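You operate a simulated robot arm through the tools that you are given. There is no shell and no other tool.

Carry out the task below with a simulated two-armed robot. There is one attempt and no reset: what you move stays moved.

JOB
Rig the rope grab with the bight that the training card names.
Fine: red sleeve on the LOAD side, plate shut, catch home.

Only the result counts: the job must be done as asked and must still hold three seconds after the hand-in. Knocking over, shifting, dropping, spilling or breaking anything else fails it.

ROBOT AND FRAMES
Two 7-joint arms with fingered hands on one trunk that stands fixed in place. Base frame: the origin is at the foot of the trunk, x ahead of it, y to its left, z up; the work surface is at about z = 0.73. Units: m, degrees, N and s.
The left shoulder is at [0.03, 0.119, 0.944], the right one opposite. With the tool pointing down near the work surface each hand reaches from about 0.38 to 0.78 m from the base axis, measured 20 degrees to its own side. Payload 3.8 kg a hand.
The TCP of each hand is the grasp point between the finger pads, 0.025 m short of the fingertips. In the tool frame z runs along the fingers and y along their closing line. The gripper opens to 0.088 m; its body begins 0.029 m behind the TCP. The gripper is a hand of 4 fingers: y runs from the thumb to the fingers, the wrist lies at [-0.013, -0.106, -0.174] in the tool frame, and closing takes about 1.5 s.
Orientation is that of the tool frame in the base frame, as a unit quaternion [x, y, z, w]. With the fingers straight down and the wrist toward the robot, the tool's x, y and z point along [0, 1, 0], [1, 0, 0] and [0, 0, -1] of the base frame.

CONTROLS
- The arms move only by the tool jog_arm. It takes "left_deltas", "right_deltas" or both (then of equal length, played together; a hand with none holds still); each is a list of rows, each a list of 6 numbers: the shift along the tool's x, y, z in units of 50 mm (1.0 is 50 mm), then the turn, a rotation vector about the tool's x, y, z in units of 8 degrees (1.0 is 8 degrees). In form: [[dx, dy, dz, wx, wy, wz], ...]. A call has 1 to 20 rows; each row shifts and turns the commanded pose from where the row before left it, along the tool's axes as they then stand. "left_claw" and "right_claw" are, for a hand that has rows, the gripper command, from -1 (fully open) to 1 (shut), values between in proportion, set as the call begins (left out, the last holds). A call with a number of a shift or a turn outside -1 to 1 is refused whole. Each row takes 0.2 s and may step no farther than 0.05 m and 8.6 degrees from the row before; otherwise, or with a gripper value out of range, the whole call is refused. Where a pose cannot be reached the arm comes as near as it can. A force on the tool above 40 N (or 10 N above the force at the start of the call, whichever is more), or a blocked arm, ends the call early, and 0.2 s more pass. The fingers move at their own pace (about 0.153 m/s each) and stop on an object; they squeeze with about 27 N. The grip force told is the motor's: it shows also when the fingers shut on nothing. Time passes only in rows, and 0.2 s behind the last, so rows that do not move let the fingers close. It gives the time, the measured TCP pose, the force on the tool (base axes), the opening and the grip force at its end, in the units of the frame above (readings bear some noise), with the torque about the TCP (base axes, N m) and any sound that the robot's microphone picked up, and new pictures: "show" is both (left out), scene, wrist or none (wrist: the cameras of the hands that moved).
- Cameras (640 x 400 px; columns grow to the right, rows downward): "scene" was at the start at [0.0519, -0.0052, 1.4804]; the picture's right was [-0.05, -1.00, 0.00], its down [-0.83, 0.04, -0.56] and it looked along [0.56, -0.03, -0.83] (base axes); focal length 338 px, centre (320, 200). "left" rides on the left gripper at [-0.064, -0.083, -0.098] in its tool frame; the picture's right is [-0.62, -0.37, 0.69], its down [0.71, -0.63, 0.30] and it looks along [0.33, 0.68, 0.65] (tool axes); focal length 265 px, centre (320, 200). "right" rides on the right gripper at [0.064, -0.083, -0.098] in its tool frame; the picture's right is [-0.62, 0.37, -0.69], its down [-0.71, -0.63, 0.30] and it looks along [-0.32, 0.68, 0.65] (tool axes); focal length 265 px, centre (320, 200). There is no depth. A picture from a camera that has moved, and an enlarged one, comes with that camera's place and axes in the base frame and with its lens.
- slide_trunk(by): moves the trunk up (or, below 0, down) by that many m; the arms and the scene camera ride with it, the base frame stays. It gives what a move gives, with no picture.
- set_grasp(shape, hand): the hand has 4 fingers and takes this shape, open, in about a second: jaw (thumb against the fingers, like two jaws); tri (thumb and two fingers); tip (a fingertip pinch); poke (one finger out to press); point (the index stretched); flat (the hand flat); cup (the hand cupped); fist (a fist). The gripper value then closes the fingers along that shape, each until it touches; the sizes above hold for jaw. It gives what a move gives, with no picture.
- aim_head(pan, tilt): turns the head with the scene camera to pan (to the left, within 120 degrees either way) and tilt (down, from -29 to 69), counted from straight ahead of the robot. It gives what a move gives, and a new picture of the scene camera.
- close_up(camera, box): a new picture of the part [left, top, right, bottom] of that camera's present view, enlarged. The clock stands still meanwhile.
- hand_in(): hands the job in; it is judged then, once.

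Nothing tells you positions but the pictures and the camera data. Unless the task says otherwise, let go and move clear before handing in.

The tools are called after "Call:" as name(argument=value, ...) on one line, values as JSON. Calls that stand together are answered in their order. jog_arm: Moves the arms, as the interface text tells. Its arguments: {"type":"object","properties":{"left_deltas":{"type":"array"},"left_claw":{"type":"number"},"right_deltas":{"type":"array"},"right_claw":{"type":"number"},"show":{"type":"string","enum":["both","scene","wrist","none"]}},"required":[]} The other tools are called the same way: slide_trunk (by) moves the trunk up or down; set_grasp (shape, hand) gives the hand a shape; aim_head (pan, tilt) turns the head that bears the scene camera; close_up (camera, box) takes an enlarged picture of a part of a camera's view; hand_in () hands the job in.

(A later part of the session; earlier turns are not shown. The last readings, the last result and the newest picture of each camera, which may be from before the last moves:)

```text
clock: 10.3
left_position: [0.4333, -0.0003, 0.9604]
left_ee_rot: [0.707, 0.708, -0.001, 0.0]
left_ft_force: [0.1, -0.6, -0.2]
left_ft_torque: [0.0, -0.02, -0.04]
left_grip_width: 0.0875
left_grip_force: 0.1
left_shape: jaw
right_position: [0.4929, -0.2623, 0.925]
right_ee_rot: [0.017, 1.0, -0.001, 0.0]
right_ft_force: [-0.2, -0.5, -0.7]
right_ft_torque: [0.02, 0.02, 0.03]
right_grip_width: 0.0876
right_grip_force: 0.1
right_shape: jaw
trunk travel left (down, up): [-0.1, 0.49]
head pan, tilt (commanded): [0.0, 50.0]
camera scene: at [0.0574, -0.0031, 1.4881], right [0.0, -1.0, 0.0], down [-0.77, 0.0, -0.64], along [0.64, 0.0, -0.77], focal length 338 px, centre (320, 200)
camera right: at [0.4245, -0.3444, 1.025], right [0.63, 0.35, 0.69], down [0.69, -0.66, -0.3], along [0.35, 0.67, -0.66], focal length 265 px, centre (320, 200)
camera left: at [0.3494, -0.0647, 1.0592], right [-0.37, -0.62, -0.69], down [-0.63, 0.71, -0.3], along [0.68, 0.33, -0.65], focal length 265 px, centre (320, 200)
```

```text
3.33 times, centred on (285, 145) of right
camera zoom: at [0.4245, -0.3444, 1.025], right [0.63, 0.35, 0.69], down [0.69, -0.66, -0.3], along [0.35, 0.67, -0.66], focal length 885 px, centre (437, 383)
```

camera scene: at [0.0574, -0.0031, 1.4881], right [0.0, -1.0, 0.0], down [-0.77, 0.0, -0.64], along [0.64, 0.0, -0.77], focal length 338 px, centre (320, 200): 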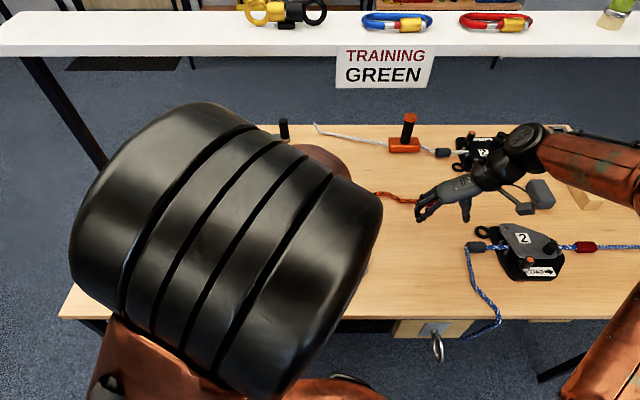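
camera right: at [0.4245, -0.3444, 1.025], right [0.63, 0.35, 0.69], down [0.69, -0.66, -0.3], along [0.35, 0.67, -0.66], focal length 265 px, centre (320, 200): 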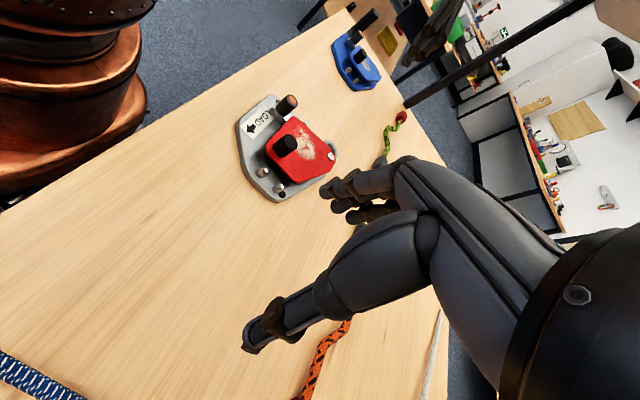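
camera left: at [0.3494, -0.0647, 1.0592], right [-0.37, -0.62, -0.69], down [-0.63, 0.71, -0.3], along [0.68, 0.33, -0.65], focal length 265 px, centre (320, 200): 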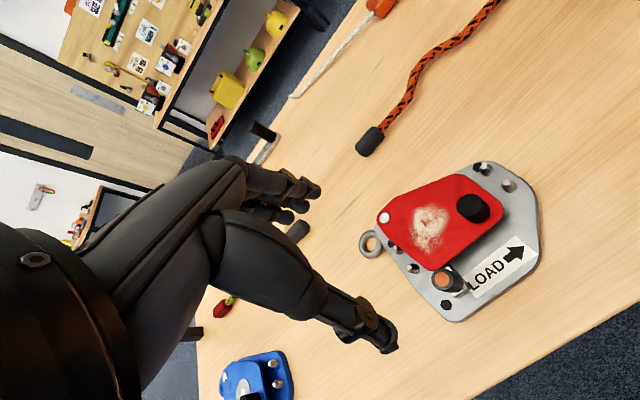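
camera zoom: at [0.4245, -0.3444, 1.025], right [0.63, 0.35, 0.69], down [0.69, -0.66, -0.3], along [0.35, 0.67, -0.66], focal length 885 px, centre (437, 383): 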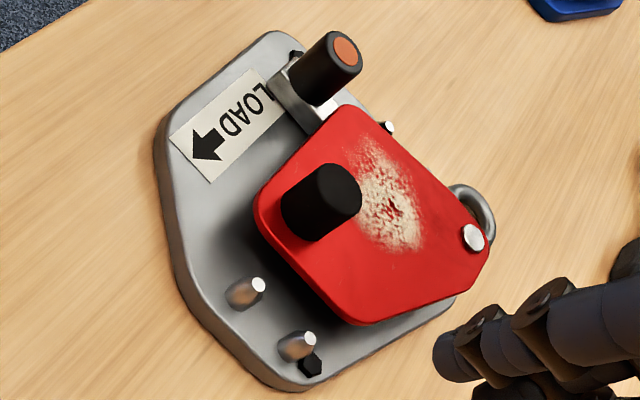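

The bar appears to slide along x beneath the plate. I'll lower the left hand, partly closed, to just above the catch knob and check alignment.

Call:
jog_arm(left_deltas=[[0, 0, 0.9, 0, 0, 0], [0, 0, 0.9, 0, 0, 0], [0, 0, 0.5, 0, 0, 0], [0, 0, 0.2, 0, 0, 0]], left_claw=-0.15, show="both")

Call:
close_up(camera="right", box=[205, 55, 365, 205])

Call:
close_up(camera="left", box=[220, 100, 420, 400])

```text
clock: 11.3
left_position: [0.434, -0.0003, 0.8338]
left_ee_rot: [0.707, 0.708, 0.001, 0.0]
left_ft_force: [0.2, -0.4, 0.0]
left_ft_torque: [0.02, -0.01, -0.04]
left_grip_width: 0.0507
left_grip_force: 0.2
left_shape: jaw
right_position: [0.4928, -0.261, 0.9251]
right_ee_rot: [0.017, 1.0, 0.0, -0.001]
right_ft_force: [-0.7, 0.1, 0.1]
right_ft_torque: [0.0, 0.0, 0.05]
right_grip_width: 0.0879
right_grip_force: 0.0
right_shape: jaw
trunk travel left (down, up): [-0.1, 0.49]
head pan, tilt (commanded): [0.0, 50.0]
camera scene: at [0.0579, -0.0022, 1.4881], right [0.0, -1.0, 0.0], down [-0.77, 0.0, -0.64], along [0.64, 0.0, -0.77], focal length 338 px, centre (320, 200)
camera left: at [0.3506, -0.0643, 0.9329], right [-0.37, -0.62, -0.69], down [-0.63, 0.71, -0.3], along [0.68, 0.32, -0.65], focal length 265 px, centre (320, 200)
```

scene: 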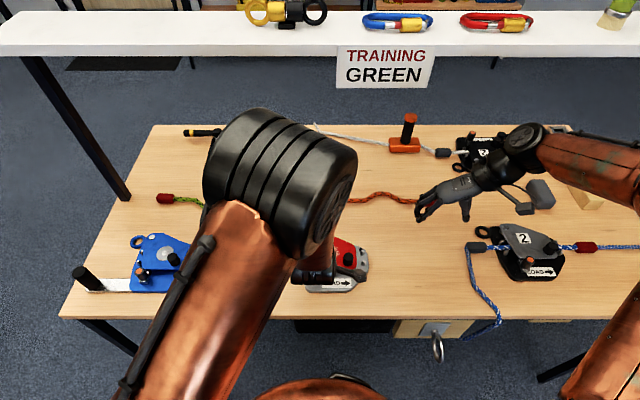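
left: 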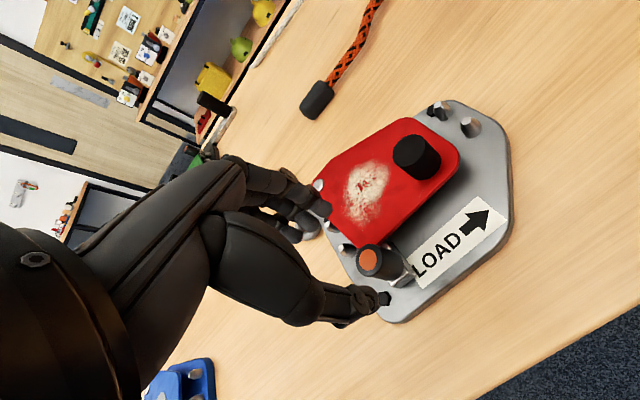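

```text
2.67 times, centred on (285, 130) of right
camera zoom: at [0.4251, -0.3436, 1.025], right [0.63, 0.35, 0.69], down [0.69, -0.65, -0.3], along [0.35, 0.67, -0.65], focal length 708 px, centre (413, 387)
```

zoom: 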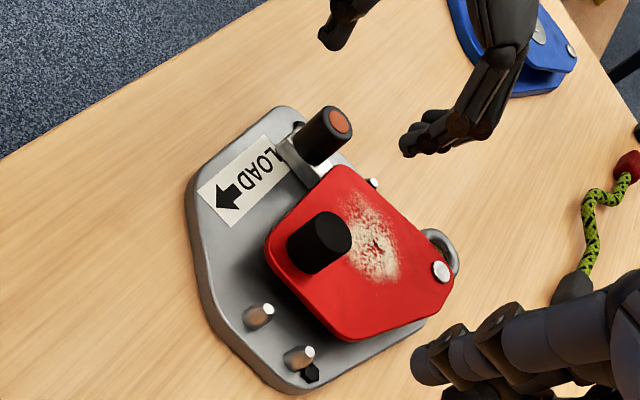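

```text
1.33 times, centred on (320, 250) of left
camera zoom: at [0.3506, -0.0643, 0.9329], right [-0.37, -0.62, -0.69], down [-0.63, 0.71, -0.3], along [0.68, 0.32, -0.65], focal length 354 px, centre (320, 133)
```

zoom: 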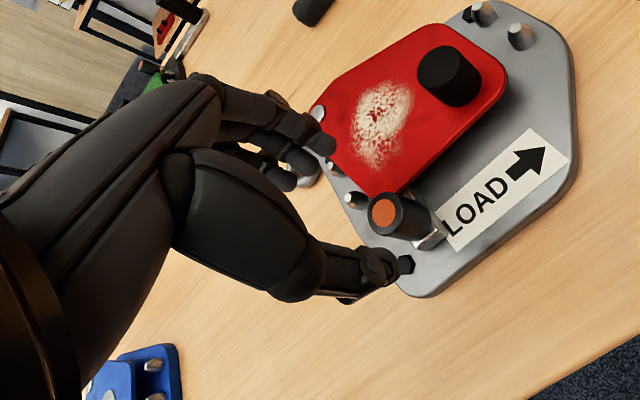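

The knob lines up between thumb and fingers. I'll lower to z≈0.80 (fingertips just above the plate level) and close gently on the catch knob.

Call:
jog_arm(left_deltas=[[0, -0.04, 0.4, 0, 0, 0], [0, 0, 0.26, 0, 0, 0]], show="wrist")

Call:
close_up(camera="right", box=[205, 55, 365, 205])

```text
clock: 11.9
left_position: [0.4323, -0.0002, 0.8013]
left_ee_rot: [0.707, 0.707, 0.0, 0.0]
left_ft_force: [0.1, 0.0, -0.5]
left_ft_torque: [-0.01, -0.04, -0.02]
left_grip_width: 0.0511
left_grip_force: 0.1
left_shape: jaw
right_position: [0.4926, -0.262, 0.9252]
right_ee_rot: [0.016, 1.0, 0.001, 0.0]
right_ft_force: [-0.3, 0.3, 0.5]
right_ft_torque: [-0.01, 0.0, 0.01]
right_grip_width: 0.0879
right_grip_force: 0.1
right_shape: jaw
trunk travel left (down, up): [-0.1, 0.49]
head pan, tilt (commanded): [0.0, 50.0]
camera left: at [0.3481, -0.0641, 0.8998], right [-0.37, -0.62, -0.69], down [-0.63, 0.71, -0.3], along [0.68, 0.32, -0.65], focal length 265 px, centre (320, 200)
```

left: 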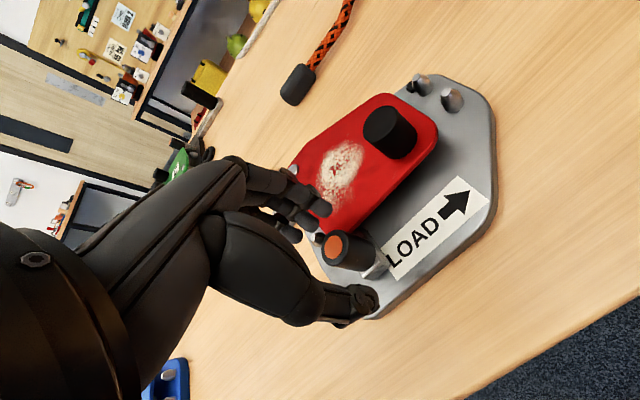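

```text
2.67 times, centred on (285, 130) of right
camera zoom: at [0.4251, -0.3436, 1.0249], right [0.63, 0.35, 0.69], down [0.69, -0.65, -0.3], along [0.35, 0.67, -0.65], focal length 708 px, centre (413, 387)
```

zoom: 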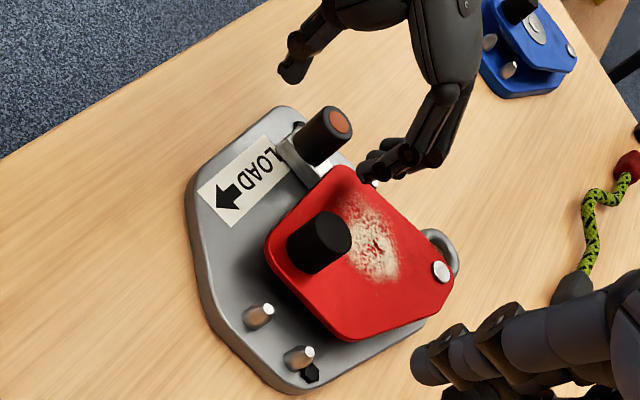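

Call:
jog_arm(left_deltas=[[0, 0, 0, 0, 0, 0], [0, 0, 0, 0, 0, 0], [0, 0, 0, 0, 0, 0], [0, 0, 0, 0, 0, 0], [0, 0, 0, 0, 0, 0]], left_claw=0.8, show="wrist")

Call:
close_up(camera="right", box=[205, 55, 365, 205])

```text
clock: 13.2
left_position: [0.4312, -0.0001, 0.8014]
left_ee_rot: [0.707, 0.708, 0.001, 0.0]
left_ft_force: [-1.4, -2.1, -1.6]
left_ft_torque: [0.0, -0.03, 0.04]
left_grip_width: 0.0115
left_grip_force: 26.4
left_shape: jaw
right_position: [0.4926, -0.2619, 0.9245]
right_ee_rot: [0.018, 1.0, 0.0, 0.0]
right_ft_force: [-0.7, -0.5, -0.4]
right_ft_torque: [0.02, 0.04, 0.04]
right_grip_width: 0.0876
right_grip_force: 0.0
right_shape: jaw
trunk travel left (down, up): [-0.1, 0.49]
head pan, tilt (commanded): [0.0, 50.0]
camera left: at [0.3479, -0.0642, 0.8997], right [-0.37, -0.62, -0.69], down [-0.63, 0.71, -0.3], along [0.68, 0.33, -0.65], focal length 265 px, centre (320, 200)
```

left: 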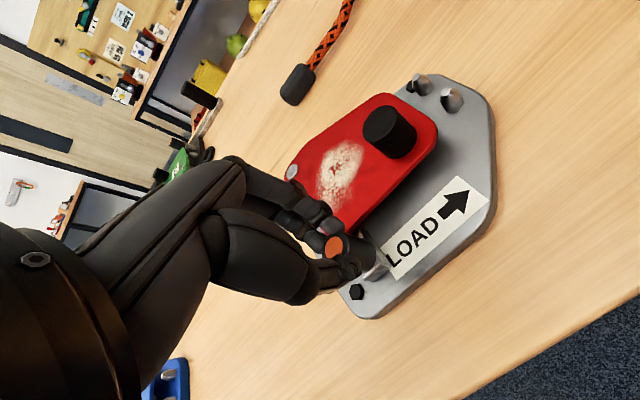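

```text
2.67 times, centred on (285, 130) of right
camera zoom: at [0.425, -0.3438, 1.0249], right [0.63, 0.35, 0.69], down [0.69, -0.65, -0.3], along [0.35, 0.67, -0.65], focal length 708 px, centre (413, 387)
```

zoom: 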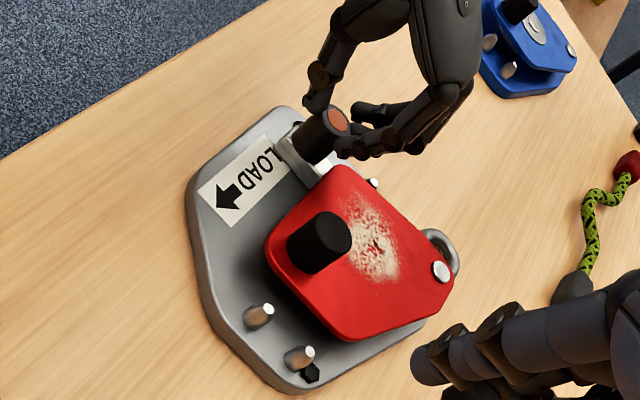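

The catch knob is gripped. I'll pull it gently toward the robot (-x) in small steps and watch the force and the picture.

Call:
jog_arm(left_deltas=[[0, -0.08, 0, 0, 0, 0], [0, -0.08, 0, 0, 0, 0], [0, -0.08, 0, 0, 0, 0]], show="none")

Call:
close_up(camera="right", box=[205, 55, 365, 205])

```text
clock: 13.9
left_position: [0.4195, -0.0003, 0.8017]
left_ee_rot: [0.707, 0.707, 0.0, -0.001]
left_ft_force: [0.9, -1.7, -1.0]
left_ft_torque: [-0.03, -0.06, 0.04]
left_grip_width: 0.0116
left_grip_force: 27.3
left_shape: jaw
right_position: [0.492, -0.2623, 0.9238]
right_ee_rot: [0.017, 1.0, 0.0, 0.0]
right_ft_force: [-0.8, -0.3, -0.3]
right_ft_torque: [0.0, -0.02, 0.0]
right_grip_width: 0.0881
right_grip_force: 0.1
right_shape: jaw
trunk travel left (down, up): [-0.1, 0.49]
head pan, tilt (commanded): [0.0, 50.0]
```

```text
2.67 times, centred on (285, 130) of right
camera zoom: at [0.4252, -0.3438, 1.0249], right [0.63, 0.35, 0.69], down [0.69, -0.65, -0.3], along [0.35, 0.67, -0.65], focal length 708 px, centre (413, 387)
```

zoom: 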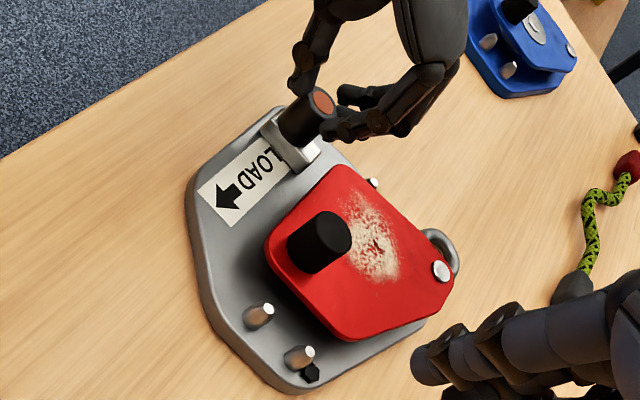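

It slides easily toward the robot and the bar has come clear of the plate. I'll pull a little more to find the end stop.

Call:
jog_arm(left_deltas=[[0, -0.06, 0, 0, 0, 0], [0, -0.06, 0, 0, 0, 0]], show="none")

Call:
close_up(camera="right", box=[205, 55, 365, 205])

Call:
close_up(camera="left", box=[250, 60, 500, 330])

```text
clock: 14.6
left_position: [0.4151, -0.0003, 0.8017]
left_ee_rot: [0.706, 0.708, 0.001, 0.001]
left_ft_force: [6.6, -1.3, -1.7]
left_ft_torque: [0.02, -0.23, -0.02]
left_grip_width: 0.0119
left_grip_force: 27.5
left_shape: jaw
right_position: [0.4935, -0.2624, 0.9262]
right_ee_rot: [0.017, 1.0, 0.0, 0.0]
right_ft_force: [-0.2, -0.4, 0.0]
right_ft_torque: [-0.02, 0.0, -0.03]
right_grip_width: 0.0877
right_grip_force: 0.0
right_shape: jaw
trunk travel left (down, up): [-0.1, 0.49]
head pan, tilt (commanded): [0.0, 50.0]
```

```text
2.67 times, centred on (285, 130) of right
camera zoom: at [0.4259, -0.3437, 1.0246], right [0.63, 0.35, 0.69], down [0.69, -0.65, -0.31], along [0.35, 0.67, -0.65], focal length 708 px, centre (413, 387)
```

zoom: 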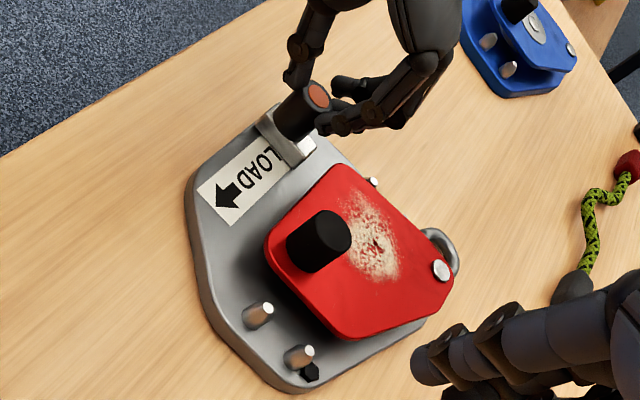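

```text
1.48 times, centred on (375, 195) of left
camera zoom: at [0.3312, -0.0641, 0.8997], right [-0.37, -0.62, -0.69], down [-0.63, 0.71, -0.31], along [0.68, 0.33, -0.65], focal length 393 px, centre (238, 207)
```

zoom: 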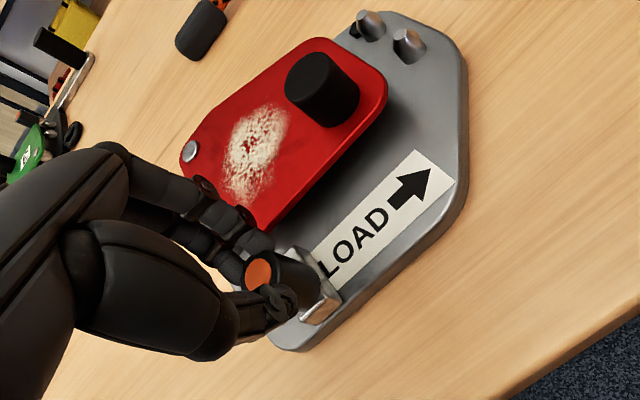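

The end stop is reached after about 16 mm. I'll ease off slightly and open the hand to see whether the catch stays back.

Call:
jog_arm(left_deltas=[[0, 0.02, 0, 0, 0, 0], [0, 0, 0, 0, 0, 0], [0, 0, 0, 0, 0, 0], [0, 0, 0, 0, 0, 0]], left_claw=-0.15, show="none")

Call:
close_up(camera="right", box=[205, 55, 365, 205])

```text
clock: 15.6
left_position: [0.415, -0.0003, 0.8016]
left_ee_rot: [0.707, 0.707, 0.0, 0.001]
left_ft_force: [0.5, 0.3, 0.4]
left_ft_torque: [-0.03, 0.01, 0.01]
left_grip_width: 0.0501
left_grip_force: 0.1
left_shape: jaw
right_position: [0.493, -0.262, 0.9249]
right_ee_rot: [0.017, 1.0, 0.0, 0.0]
right_ft_force: [-0.6, -0.5, 0.3]
right_ft_torque: [-0.05, 0.03, 0.04]
right_grip_width: 0.0879
right_grip_force: 0.2
right_shape: jaw
trunk travel left (down, up): [-0.1, 0.49]
head pan, tilt (commanded): [0.0, 50.0]
```

```text
2.67 times, centred on (285, 130) of right
camera zoom: at [0.4251, -0.3436, 1.025], right [0.63, 0.35, 0.69], down [0.69, -0.65, -0.3], along [0.35, 0.67, -0.65], focal length 708 px, centre (413, 387)
```

zoom: 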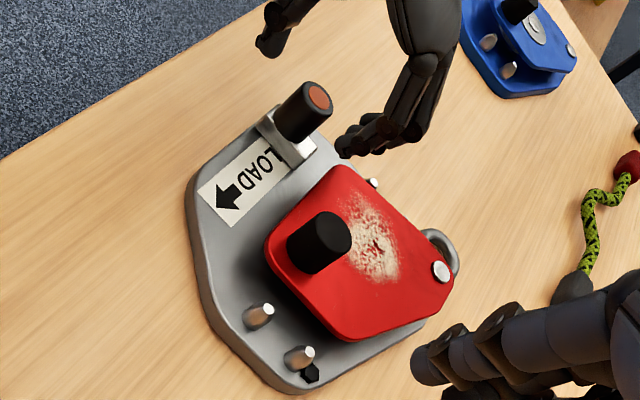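

The catch stays back on its own. Now I'll lift the left hand away and bring the right hand, yawed about 56°, over the plate's black knob.

Call:
jog_arm(left_deltas=[[0, 0, -0.9, 0, 0, 0], [0, 0, -0.9, 0, 0, 0], [0.9, 0, 0, 0, 0, 0], [0.9, 0, 0, 0, 0, 0], [0.9, 0, 0, 0, 0, 0], [0.9, 0, 0, 0, 0, 0], [0.9, 0, 0, 0, 0, 0], [0, 0, 0, 0, 0, 0], [0, 0, 0, 0, 0, 0]], right_deltas=[[0, 0, 0, 0, 0, 1], [0, 0, 0, 0, 0, 1], [0, 0, 0, 0, 0, 1], [0, 0, 0, 0, 0, 1], [0.51, 0.59, 0.26, 0, 0, 0], [0.51, 0.59, 0.26, 0, 0, 0], [0.51, 0.59, 0.26, 0, 0, 0], [0.51, 0.59, 0.26, 0, 0, 0], [0.51, 0.59, 0.26, 0, 0, 0]], show="both")

```text
clock: 17.6
left_position: [0.414, 0.2247, 0.8903]
left_ee_rot: [0.706, 0.708, 0.0, -0.001]
left_ft_force: [-0.1, 0.1, -0.3]
left_ft_torque: [0.01, 0.01, 0.03]
left_grip_width: 0.0503
left_grip_force: 0.0
left_shape: jaw
right_position: [0.4674, -0.067, 0.8603]
right_ee_rot: [0.292, 0.956, -0.001, 0.0]
right_ft_force: [0.4, 0.4, -0.6]
right_ft_torque: [0.0, -0.02, 0.01]
right_grip_width: 0.0879
right_grip_force: 0.0
right_shape: jaw
trunk travel left (down, up): [-0.1, 0.49]
head pan, tilt (commanded): [0.0, 50.0]
camera scene: at [0.0581, -0.0005, 1.4881], right [0.0, -1.0, 0.0], down [-0.77, 0.0, -0.64], along [0.64, 0.0, -0.77], focal length 338 px, centre (320, 200)
camera right: at [0.3685, -0.1005, 0.9596], right [0.72, -0.04, 0.69], down [0.24, -0.92, -0.3], along [0.65, 0.39, -0.65], focal length 265 px, centre (320, 200)
camera left: at [0.3302, 0.1626, 0.9893], right [-0.37, -0.62, -0.69], down [-0.63, 0.71, -0.3], along [0.68, 0.32, -0.65], focal length 265 px, centre (320, 200)
```

scene: 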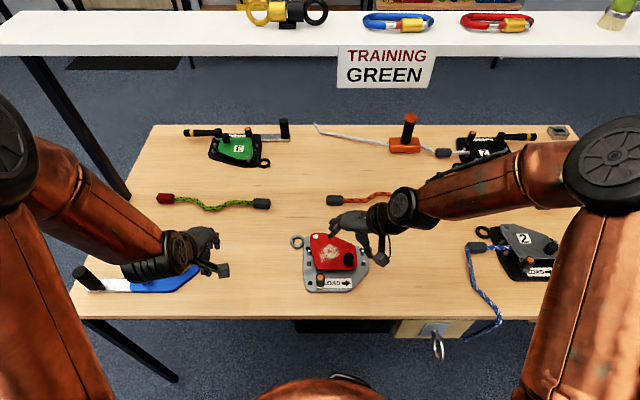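
right: 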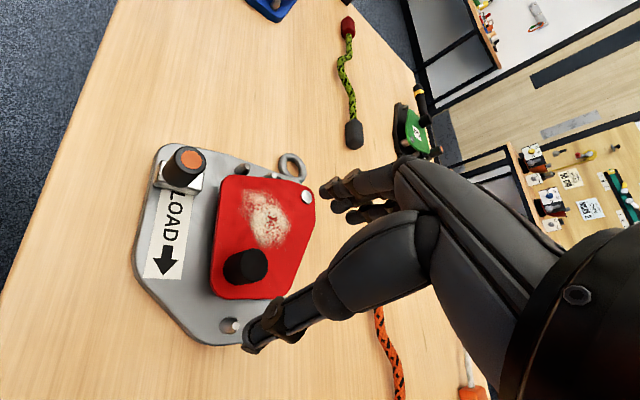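
left: 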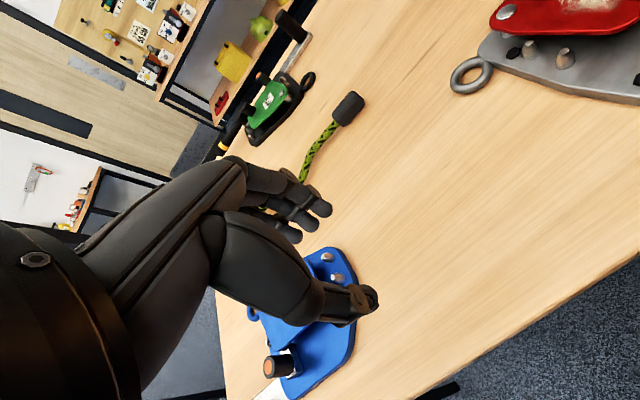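

The right hand is over the plate knob. I'll part-close, descend to z≈0.80 and grip the knob.

Call:
jog_arm(right_deltas=[[0, 0, 0.5, 0, 0, 0], [0, 0, 0.4, 0, 0, 0], [0, 0, 0.3, 0, 0, 0]], right_claw=-0.3, show="both")

Call:
close_up(camera="scene", box=[280, 190, 420, 300])

```text
clock: 18.4
left_position: [0.4139, 0.2239, 0.8915]
left_ee_rot: [0.707, 0.707, 0.0, 0.0]
left_ft_force: [0.0, 0.5, -0.2]
left_ft_torque: [0.02, -0.01, 0.0]
left_grip_width: 0.0501
left_grip_force: 0.1
left_shape: jaw
right_position: [0.4683, -0.0696, 0.7982]
right_ee_rot: [0.292, 0.956, 0.0, 0.0]
right_ft_force: [-0.2, -0.3, -0.1]
right_ft_torque: [-0.01, 0.01, -0.01]
right_grip_width: 0.0575
right_grip_force: 0.2
right_shape: jaw
trunk travel left (down, up): [-0.1, 0.49]
head pan, tilt (commanded): [0.0, 50.0]
camera scene: at [0.0581, -0.0019, 1.4881], right [0.0, -1.0, 0.0], down [-0.77, 0.0, -0.64], along [0.64, 0.0, -0.77], focal length 338 px, centre (320, 200)
camera right: at [0.3684, -0.1021, 0.8997], right [0.72, -0.04, 0.69], down [0.24, -0.92, -0.3], along [0.65, 0.39, -0.65], focal length 265 px, centre (320, 200)
```

scene: 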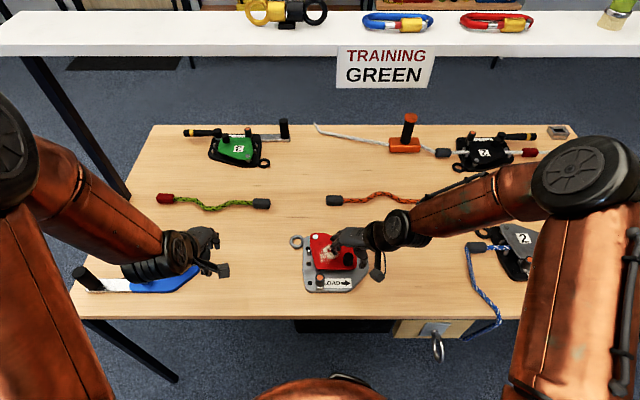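
right: 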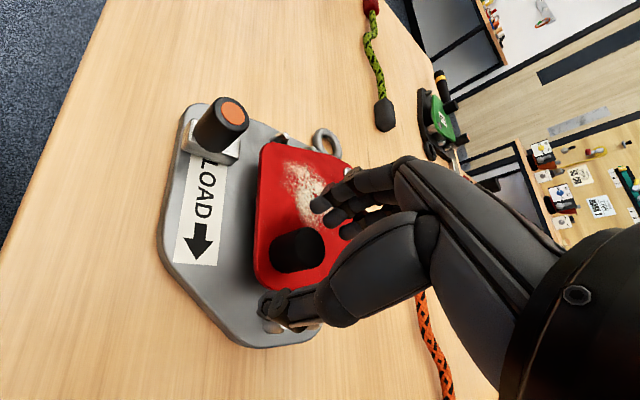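

```text
3.64 times, centred on (350, 245) of scene
camera zoom: at [0.0581, -0.0019, 1.4881], right [0.0, -1.0, 0.0], down [-0.77, 0.0, -0.64], along [0.64, 0.0, -0.77], focal length 1227 px, centre (211, 36)
```

zoom: 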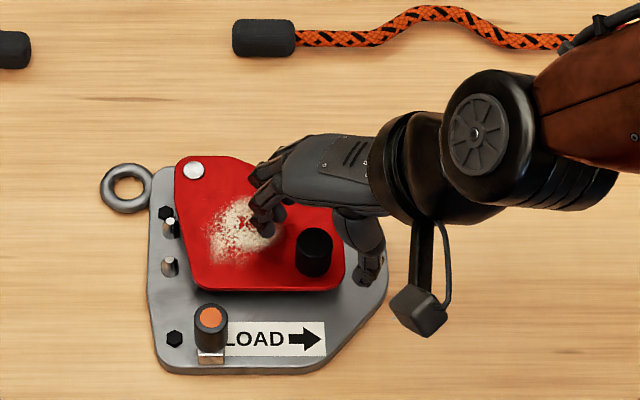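

The knob sits between thumb and fingers. Closing now.

Call:
jog_arm(right_deltas=[[0, 0, 0, 0, 0, 0], [0, 0, 0, 0, 0, 0], [0, 0, 0, 0, 0, 0], [0, 0, 0, 0, 0, 0]], right_claw=0.8, show="wrist")

Call:
close_up(camera="scene", box=[280, 190, 420, 300])

```text
clock: 19.4
left_position: [0.4139, 0.226, 0.8912]
left_ee_rot: [0.707, 0.707, 0.0, 0.0]
left_ft_force: [-0.1, 0.2, -0.8]
left_ft_torque: [0.01, 0.02, -0.02]
left_grip_width: 0.0501
left_grip_force: 0.1
left_shape: jaw
right_position: [0.4692, -0.0682, 0.801]
right_ee_rot: [0.293, 0.956, -0.001, 0.0]
right_ft_force: [-0.4, -1.9, -0.9]
right_ft_torque: [-0.02, 0.05, -0.03]
right_grip_width: 0.0141
right_grip_force: 27.3
right_shape: jaw
trunk travel left (down, up): [-0.1, 0.49]
head pan, tilt (commanded): [0.0, 50.0]
camera right: at [0.368, -0.1023, 0.8998], right [0.72, -0.04, 0.69], down [0.24, -0.92, -0.3], along [0.65, 0.39, -0.65], focal length 265 px, centre (320, 200)
```

right: 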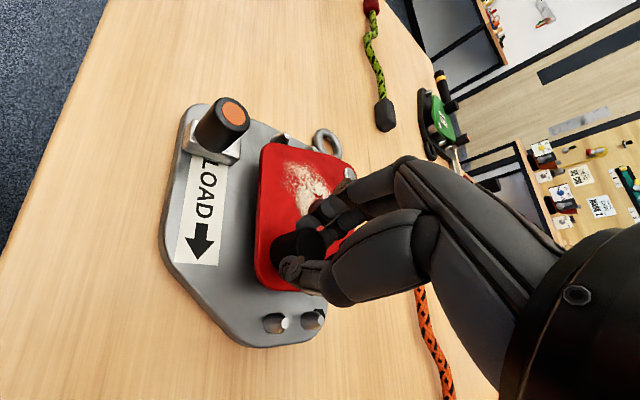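

```text
3.64 times, centred on (350, 245) of scene
camera zoom: at [0.0578, -0.0022, 1.4881], right [0.0, -1.0, 0.0], down [-0.77, 0.0, -0.64], along [0.64, 0.0, -0.77], focal length 1227 px, centre (211, 36)
```

zoom: 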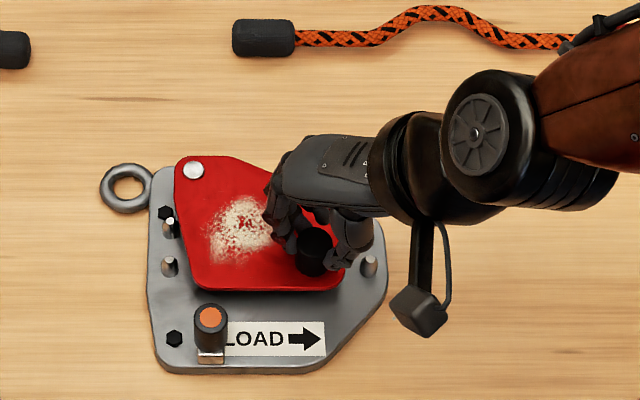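

Knob is gripped. I'll try a small swing (about 5°) away from the robot around the rivet and check the force.

Call:
jog_arm(right_deltas=[[-0.1, -0.01, 0, 0, 0, 0], [-0.1, -0.01, 0, 0, 0, 0]], show="none")

Call:
close_up(camera="scene", box=[280, 190, 420, 300])

```text
clock: 19.9
left_position: [0.4141, 0.2252, 0.8919]
left_ee_rot: [0.707, 0.708, 0.0, 0.0]
left_ft_force: [0.4, 0.4, -0.2]
left_ft_torque: [-0.04, 0.02, 0.01]
left_grip_width: 0.0503
left_grip_force: 0.0
left_shape: jaw
right_position: [0.4766, -0.0752, 0.7991]
right_ee_rot: [0.292, 0.956, -0.001, 0.0]
right_ft_force: [-1.5, -1.7, 0.0]
right_ft_torque: [0.03, 0.01, 0.03]
right_grip_width: 0.0144
right_grip_force: 26.8
right_shape: jaw
trunk travel left (down, up): [-0.1, 0.49]
head pan, tilt (commanded): [0.0, 50.0]
```

```text
3.64 times, centred on (350, 245) of scene
camera zoom: at [0.0576, -0.0022, 1.4881], right [0.0, -1.0, 0.0], down [-0.77, 0.0, -0.64], along [0.64, 0.0, -0.77], focal length 1227 px, centre (211, 36)
```

zoom: 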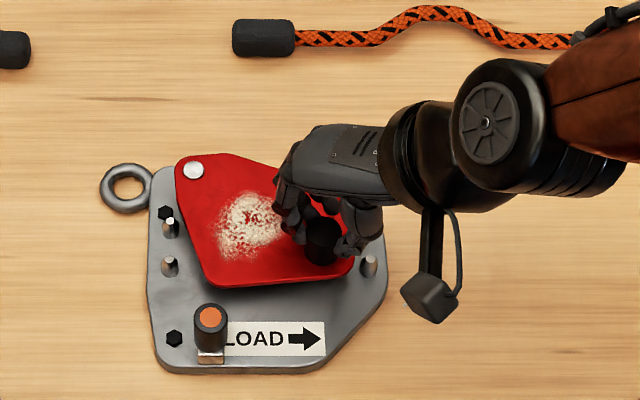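

The plate turns freely about the rivet. I'll carry on swinging along the arc, turning the hand partway with it.

Call:
jog_arm(right_deltas=[[-0.362, 0.025, 0, 0, 0, -0.5], [-0.36, 0.065, 0, 0, 0, -0.5], [-0.35, 0.1, 0, 0, 0, -0.5], [-0.338, 0.136, 0, 0, 0, -0.5]], show="none")

Call:
close_up(camera="scene", box=[280, 190, 420, 300])

```text
clock: 20.9
left_position: [0.4142, 0.224, 0.8917]
left_ee_rot: [0.707, 0.707, 0.001, 0.0]
left_ft_force: [-0.6, -0.2, -0.1]
left_ft_torque: [0.0, 0.0, -0.02]
left_grip_width: 0.0502
left_grip_force: 0.0
left_shape: jaw
right_position: [0.5463, -0.0938, 0.7987]
right_ee_rot: [0.155, 0.988, 0.0, 0.0]
right_ft_force: [0.5, -6.2, -1.8]
right_ft_torque: [0.01, 0.01, 0.03]
right_grip_width: 0.0131
right_grip_force: 27.1
right_shape: jaw
trunk travel left (down, up): [-0.1, 0.49]
head pan, tilt (commanded): [0.0, 50.0]
```

```text
3.64 times, centred on (350, 245) of scene
camera zoom: at [0.0582, -0.0025, 1.4881], right [0.0, -1.0, 0.0], down [-0.77, 0.0, -0.64], along [0.64, 0.0, -0.77], focal length 1227 px, centre (211, 36)
```

zoom: 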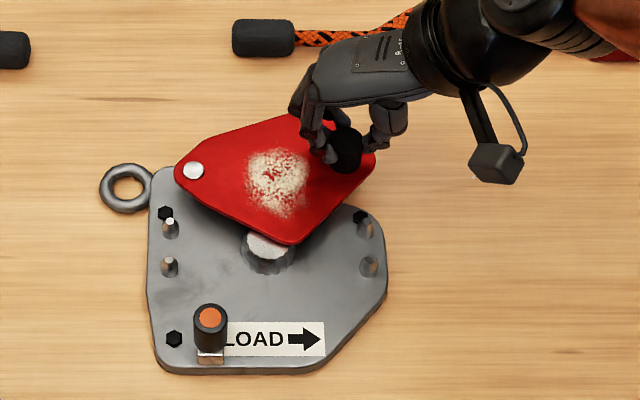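

It's opening well and a round chrome boss has come into view. I'll continue the swing, with a slight outward correction for the side force.

Call:
jog_arm(right_deltas=[[-0.333, 0.134, 0, 0, 0, -0.5], [-0.304, 0.204, 0, 0, 0, -0.5], [-0.278, 0.234, 0, 0, 0, -0.5], [-0.254, 0.262, 0, 0, 0, -0.5]], show="none")

Call:
close_up(camera="scene", box=[280, 190, 420, 300])

```text
clock: 21.9
left_position: [0.413, 0.2249, 0.8909]
left_ee_rot: [0.708, 0.706, -0.001, -0.001]
left_ft_force: [0.6, -0.7, 0.9]
left_ft_torque: [-0.03, 0.02, -0.01]
left_grip_width: 0.0502
left_grip_force: 0.2
left_shape: jaw
right_position: [0.609, -0.0641, 0.7995]
right_ee_rot: [0.016, 1.0, 0.0, -0.001]
right_ft_force: [-3.0, 0.3, -10.0]
right_ft_torque: [0.12, 0.29, 0.27]
right_grip_width: 0.0126
right_grip_force: 27.8
right_shape: jaw
trunk travel left (down, up): [-0.1, 0.49]
head pan, tilt (commanded): [0.0, 50.0]
```

```text
3.64 times, centred on (350, 245) of scene
camera zoom: at [0.059, -0.0016, 1.488], right [0.0, -1.0, 0.0], down [-0.77, 0.0, -0.64], along [0.64, 0.0, -0.77], focal length 1227 px, centre (211, 36)
```

zoom: 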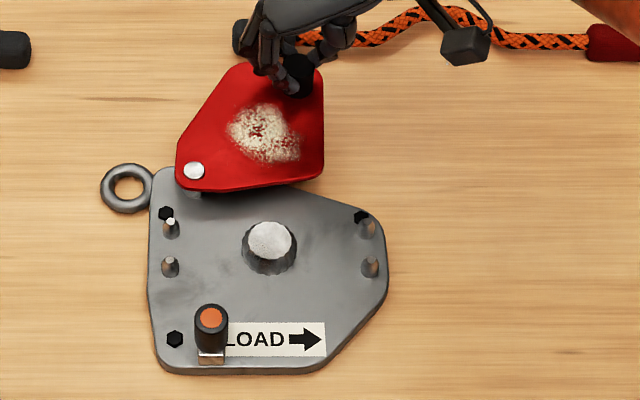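

The plate is open about 85–90° and the boss is exposed. I'll release the knob, lift the right hand straight up and away, and check that the plate stays.

Call:
jog_arm(right_deltas=[[0, 0, 0, 0, 0, 0], [0, 0, 0, 0, 0, 0], [0, 0, 0, 0, 0, 0], [0, 0, -0.5, 0, 0, 0], [0, 0, -0.9, 0, 0, 0], [0, 0, -0.9, 0, 0, 0], [0, 0, -0.9, 0, 0, 0], [0, -0.95, 0, 0, 0, 0], [0, -0.95, 0, 0, 0, 0], [0, -0.95, 0, 0, 0, 0], [0, -0.95, 0, 0, 0, 0]], right_claw=-0.3, show="both")

Call:
close_up(camera="scene", box=[290, 190, 390, 300])

```text
clock: 24.4
left_position: [0.4136, 0.2221, 0.8918]
left_ee_rot: [0.707, 0.707, 0.002, 0.0]
left_ft_force: [-0.4, -0.6, -0.6]
left_ft_torque: [0.03, -0.02, 0.04]
left_grip_width: 0.0502
left_grip_force: 0.1
left_shape: jaw
right_position: [0.6028, -0.2582, 0.961]
right_ee_rot: [0.017, 1.0, 0.001, 0.001]
right_ft_force: [0.6, -0.6, 0.4]
right_ft_torque: [0.01, 0.0, -0.03]
right_grip_width: 0.057
right_grip_force: 0.2
right_shape: jaw
trunk travel left (down, up): [-0.1, 0.49]
head pan, tilt (commanded): [0.0, 50.0]
camera scene: at [0.057, -0.0059, 1.4883], right [0.0, -1.0, 0.0], down [-0.77, 0.0, -0.64], along [0.64, 0.0, -0.77], focal length 338 px, centre (320, 200)
camera right: at [0.5345, -0.3403, 1.0605], right [0.63, 0.34, 0.69], down [0.69, -0.65, -0.31], along [0.35, 0.67, -0.65], focal length 265 px, centre (320, 200)
```

scene: 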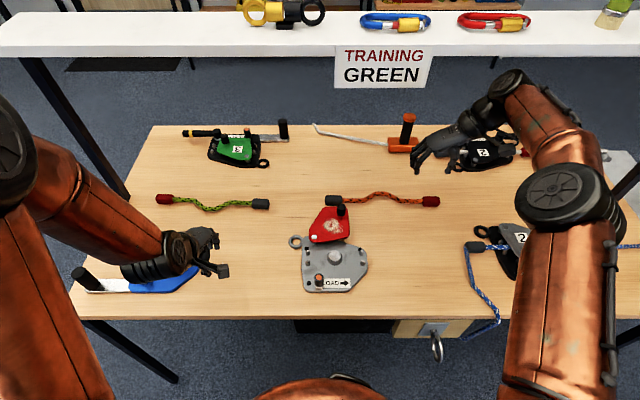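
right: 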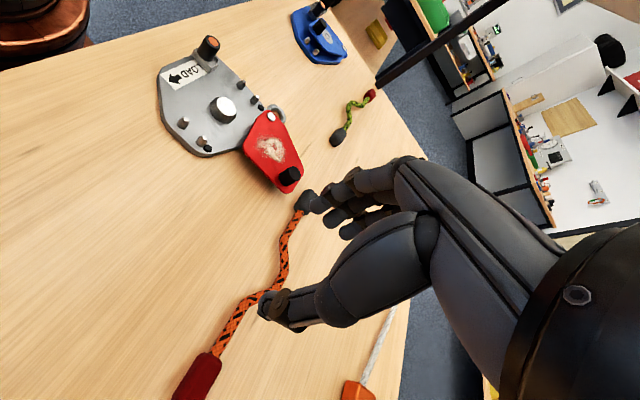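

```text
3.64 times, centred on (340, 245) of scene
camera zoom: at [0.057, -0.0059, 1.4883], right [0.0, -1.0, 0.0], down [-0.77, 0.0, -0.64], along [0.64, 0.0, -0.77], focal length 1227 px, centre (247, 36)
```

zoom: 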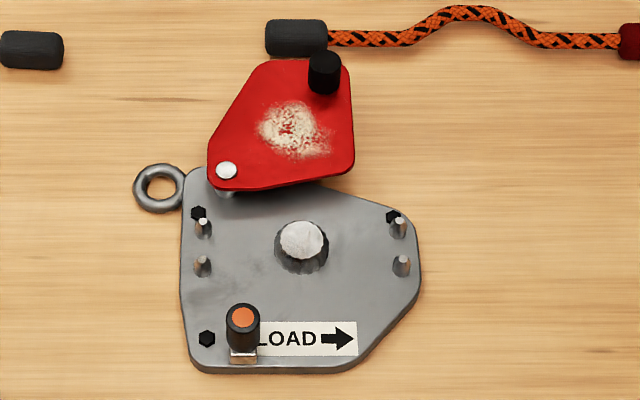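

The plate stays open. I'll zoom from both cameras to measure the boss, pins and channel precisely.

Call:
close_up(camera="right", box=[145, 25, 315, 205])

Call:
close_up(camera="scene", box=[295, 235, 375, 295])

Call:
close_up(camera="scene", box=[150, 185, 280, 220])

Call:
close_up(camera="scene", box=[315, 180, 445, 220])

```text
2.22 times, centred on (230, 115) of right
camera zoom: at [0.5345, -0.3403, 1.0605], right [0.63, 0.34, 0.69], down [0.69, -0.65, -0.31], along [0.35, 0.67, -0.65], focal length 590 px, centre (520, 389)
```

zoom: 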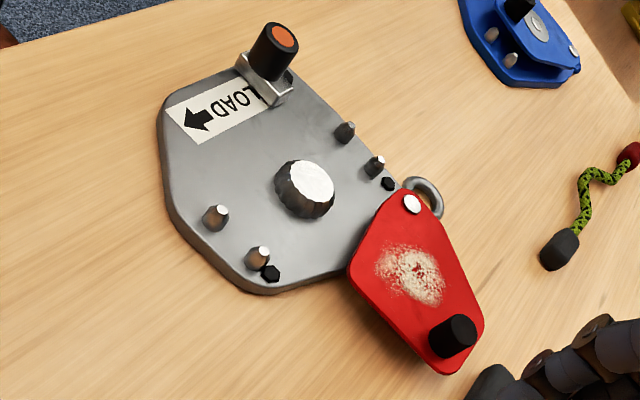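

```text
6.67 times, centred on (335, 265) of scene
camera zoom: at [0.057, -0.0059, 1.4883], right [0.0, -1.0, 0.0], down [-0.77, 0.0, -0.64], along [0.64, 0.0, -0.77], focal length 2250 px, centre (220, -233)
```

zoom: 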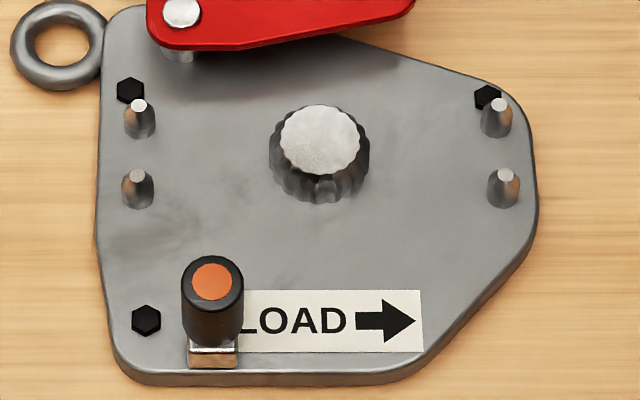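

```text
4.92 times, centred on (215, 202) of scene
camera zoom: at [0.057, -0.0059, 1.4883], right [0.0, -1.0, 0.0], down [-0.77, 0.0, -0.64], along [0.64, 0.0, -0.77], focal length 1662 px, centre (837, 188)
```

zoom: 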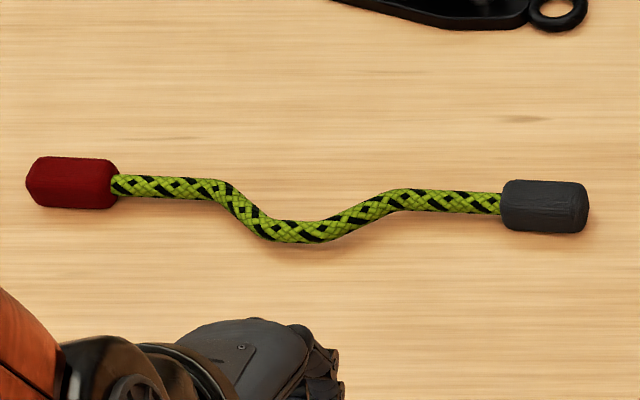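

```text
4.92 times, centred on (380, 200) of scene
camera zoom: at [0.057, -0.0059, 1.4883], right [0.0, -1.0, 0.0], down [-0.77, 0.0, -0.64], along [0.64, 0.0, -0.77], focal length 1662 px, centre (25, 200)
```

zoom: 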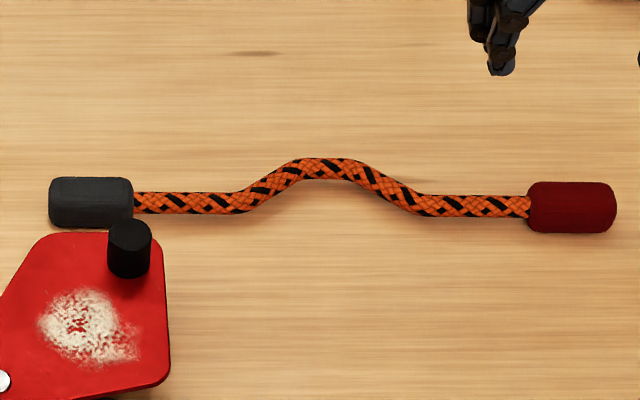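

The drum boss sits at about [0.488, -0.042] on the line of the pins (x≈0.488), so the bight hump goes round it, red sleeve toward -y. The green bight (grey sleeve [0.668, 0.163], red sleeve [0.686, 0.443]) must be turned 180°: right hand takes the grey sleeve and turns it 90°, then the left hand re-grips and turns it the other 90°. First I'll turn the right hand and bring it over the grey sleeve, moving the left hand aside.

Call:
jog_arm(right_deltas=[[0, 0, 0, 0, 0, 1], [0, 0, 0, 0, 0, 1], [0, 0, 0, 0, 0, 1], [0, 0, 0, 0, 0, 1], [0, 0, 0, 0, 0, 1], [0, 0, 0, 0, 0, 1], [0, 0, 0, 0, 0, 1], [0, 0, 0, 0, 0, 1], [0, 0, 0, 0, 0, 1], [0, 0, 0, 0, 0, 1], [0, 0, 0, 0, 0, 1], [0, 0, 0, 0, 0, 0.46]], left_deltas=[[0, 0, -0.9, 0, 0, 0], [0, 0, -0.5, 0, 0, 0], [0.9, 0, 0, 0, 0, 0], [0.9, 0, 0, 0, 0, 0], [0.9, 0, 0, 0, 0, 0], [0, 0, 0, 0, 0, 0], [0, 0, 0, 0, 0, 0], [0, 0, 0, 0, 0, 0], [0, 0, 0, 0, 0, 0], [0, 0, 0, 0, 0, 0], [0, 0, 0, 0, 0, 0], [0, 0, 0, 0, 0, 0]], right_claw=-1, show="scene")

```text
clock: 26.9
left_position: [0.413, 0.3611, 0.9602]
left_ee_rot: [0.707, 0.707, 0.001, 0.0]
left_ft_force: [-0.2, 0.4, -0.7]
left_ft_torque: [0.02, 0.03, -0.02]
left_grip_width: 0.0504
left_grip_force: 0.0
left_shape: jaw
right_position: [0.6042, -0.2546, 0.9606]
right_ee_rot: [0.73, 0.684, 0.0, 0.0]
right_ft_force: [1.1, -0.4, -0.1]
right_ft_torque: [0.02, -0.02, 0.03]
right_grip_width: 0.0876
right_grip_force: 0.1
right_shape: jaw
trunk travel left (down, up): [-0.1, 0.49]
head pan, tilt (commanded): [0.0, 50.0]
camera scene: at [0.0578, -0.0018, 1.4881], right [0.0, -1.0, 0.0], down [-0.77, 0.0, -0.64], along [0.64, 0.0, -0.77], focal length 338 px, centre (320, 200)
```

scene: 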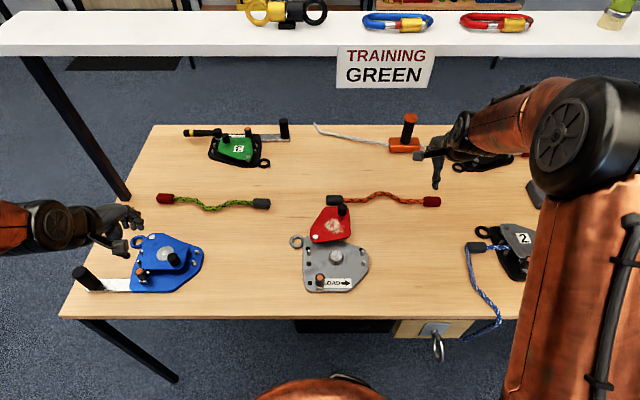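

Clear view now. Let me re-measure the green rope before moving over it.

Call:
close_up(camera="scene", box=[150, 180, 280, 220])

Call:
close_up(camera="scene", box=[280, 180, 400, 300])

```text
4.92 times, centred on (215, 200) of scene
camera zoom: at [0.0578, -0.0018, 1.4881], right [0.0, -1.0, 0.0], down [-0.77, 0.0, -0.64], along [0.64, 0.0, -0.77], focal length 1662 px, centre (837, 200)
```

zoom: 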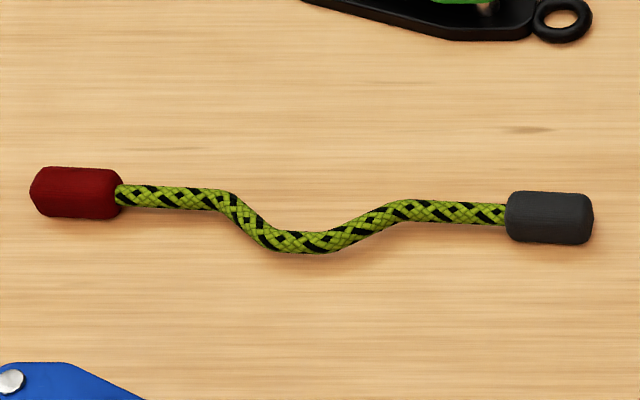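

```text
3.33 times, centred on (340, 240) of scene
camera zoom: at [0.0578, -0.0018, 1.4881], right [0.0, -1.0, 0.0], down [-0.77, 0.0, -0.64], along [0.64, 0.0, -0.77], focal length 1125 px, centre (253, 67)
```

zoom: 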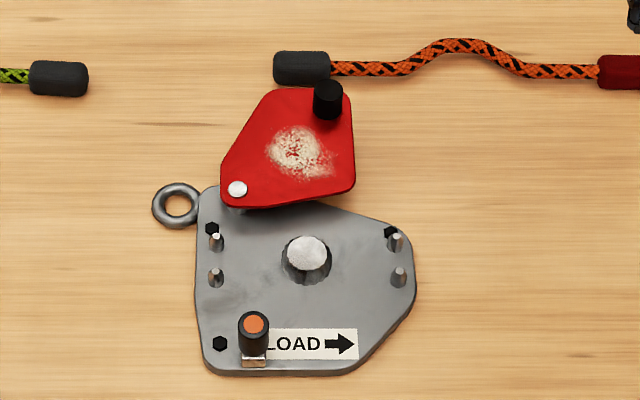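

Call:
jog_arm(right_deltas=[[0.939, 0.083, 0.133, 0, 0, 0], [0.939, 0.083, 0.133, 0, 0, 0], [0.939, 0.083, 0.133, 0, 0, 0], [0.939, 0.083, 0.133, 0, 0, 0], [0.939, 0.083, 0.133, 0, 0, 0], [0.939, 0.083, 0.133, 0, 0, 0], [0.939, 0.083, 0.133, 0, 0, 0], [0.939, 0.083, 0.133, 0, 0, 0], [0.939, 0.083, 0.133, 0, 0, 0]], show="both")

```text
clock: 28.9
left_position: [0.4146, 0.3602, 0.9614]
left_ee_rot: [0.707, 0.707, 0.0, 0.0]
left_ft_force: [-0.7, 0.3, -1.0]
left_ft_torque: [0.02, 0.02, 0.0]
left_grip_width: 0.0505
left_grip_force: 0.0
left_shape: jaw
right_position: [0.6636, 0.1607, 0.8985]
right_ee_rot: [0.73, 0.684, -0.001, 0.0]
right_ft_force: [0.9, 0.2, 0.0]
right_ft_torque: [0.0, -0.04, -0.01]
right_grip_width: 0.0877
right_grip_force: 0.0
right_shape: jaw
right hand out of reach, approached as far as the arm can: row 9
trunk travel left (down, up): [-0.1, 0.49]
head pan, tilt (commanded): [0.0, 50.0]
camera scene: at [0.0583, -0.0014, 1.488], right [0.0, -1.0, 0.0], down [-0.77, 0.0, -0.64], along [0.64, 0.0, -0.77], focal length 338 px, centre (320, 200)
camera right: at [0.585, 0.2311, 0.9982], right [0.33, -0.64, 0.69], down [-0.68, -0.67, -0.3], along [0.66, -0.37, -0.65], focal length 265 px, centre (320, 200)
```

scene: 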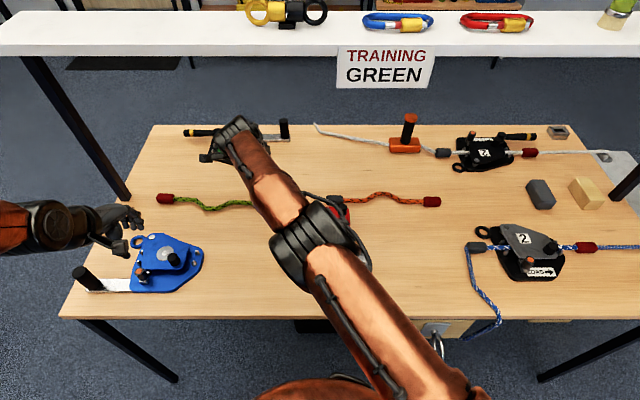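
right: 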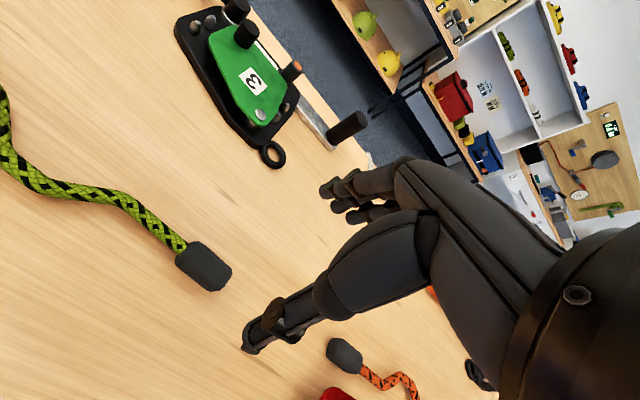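

Right on target per the camera (the sleeve shows where predicted), though near the arm's reach limit. I'll descend partway and check.

Call:
jog_arm(right_deltas=[[0, 0, 0.9, 0, 0, 0], [0, 0, 0.9, 0, 0, 0]], show="wrist")

```text
clock: 29.6
left_position: [0.4141, 0.3606, 0.9607]
left_ee_rot: [0.707, 0.707, 0.001, 0.001]
left_ft_force: [0.3, 0.2, -0.6]
left_ft_torque: [0.01, 0.01, -0.03]
left_grip_width: 0.0504
left_grip_force: 0.1
left_shape: jaw
right_position: [0.6555, 0.1605, 0.811]
right_ee_rot: [0.729, 0.684, 0.0, 0.0]
right_ft_force: [-0.6, -0.5, -0.5]
right_ft_torque: [0.03, -0.01, -0.01]
right_grip_width: 0.0878
right_grip_force: 0.0
right_shape: jaw
right hand out of reach, approached as far as the arm can: row 2
trunk travel left (down, up): [-0.1, 0.49]
head pan, tilt (commanded): [0.0, 50.0]
camera right: at [0.575, 0.2298, 0.9107], right [0.33, -0.64, 0.69], down [-0.67, -0.67, -0.3], along [0.66, -0.37, -0.65], focal length 265 px, centre (320, 200)
```

right: 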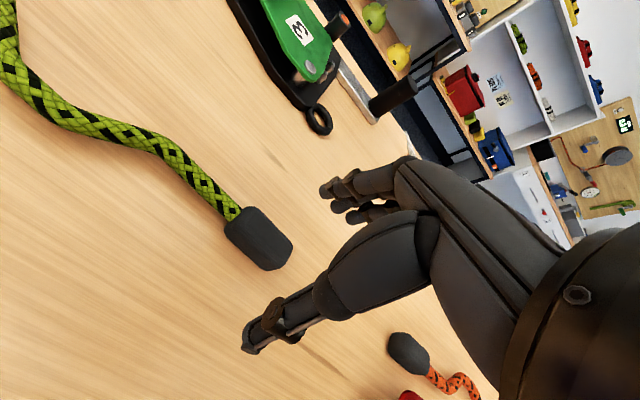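

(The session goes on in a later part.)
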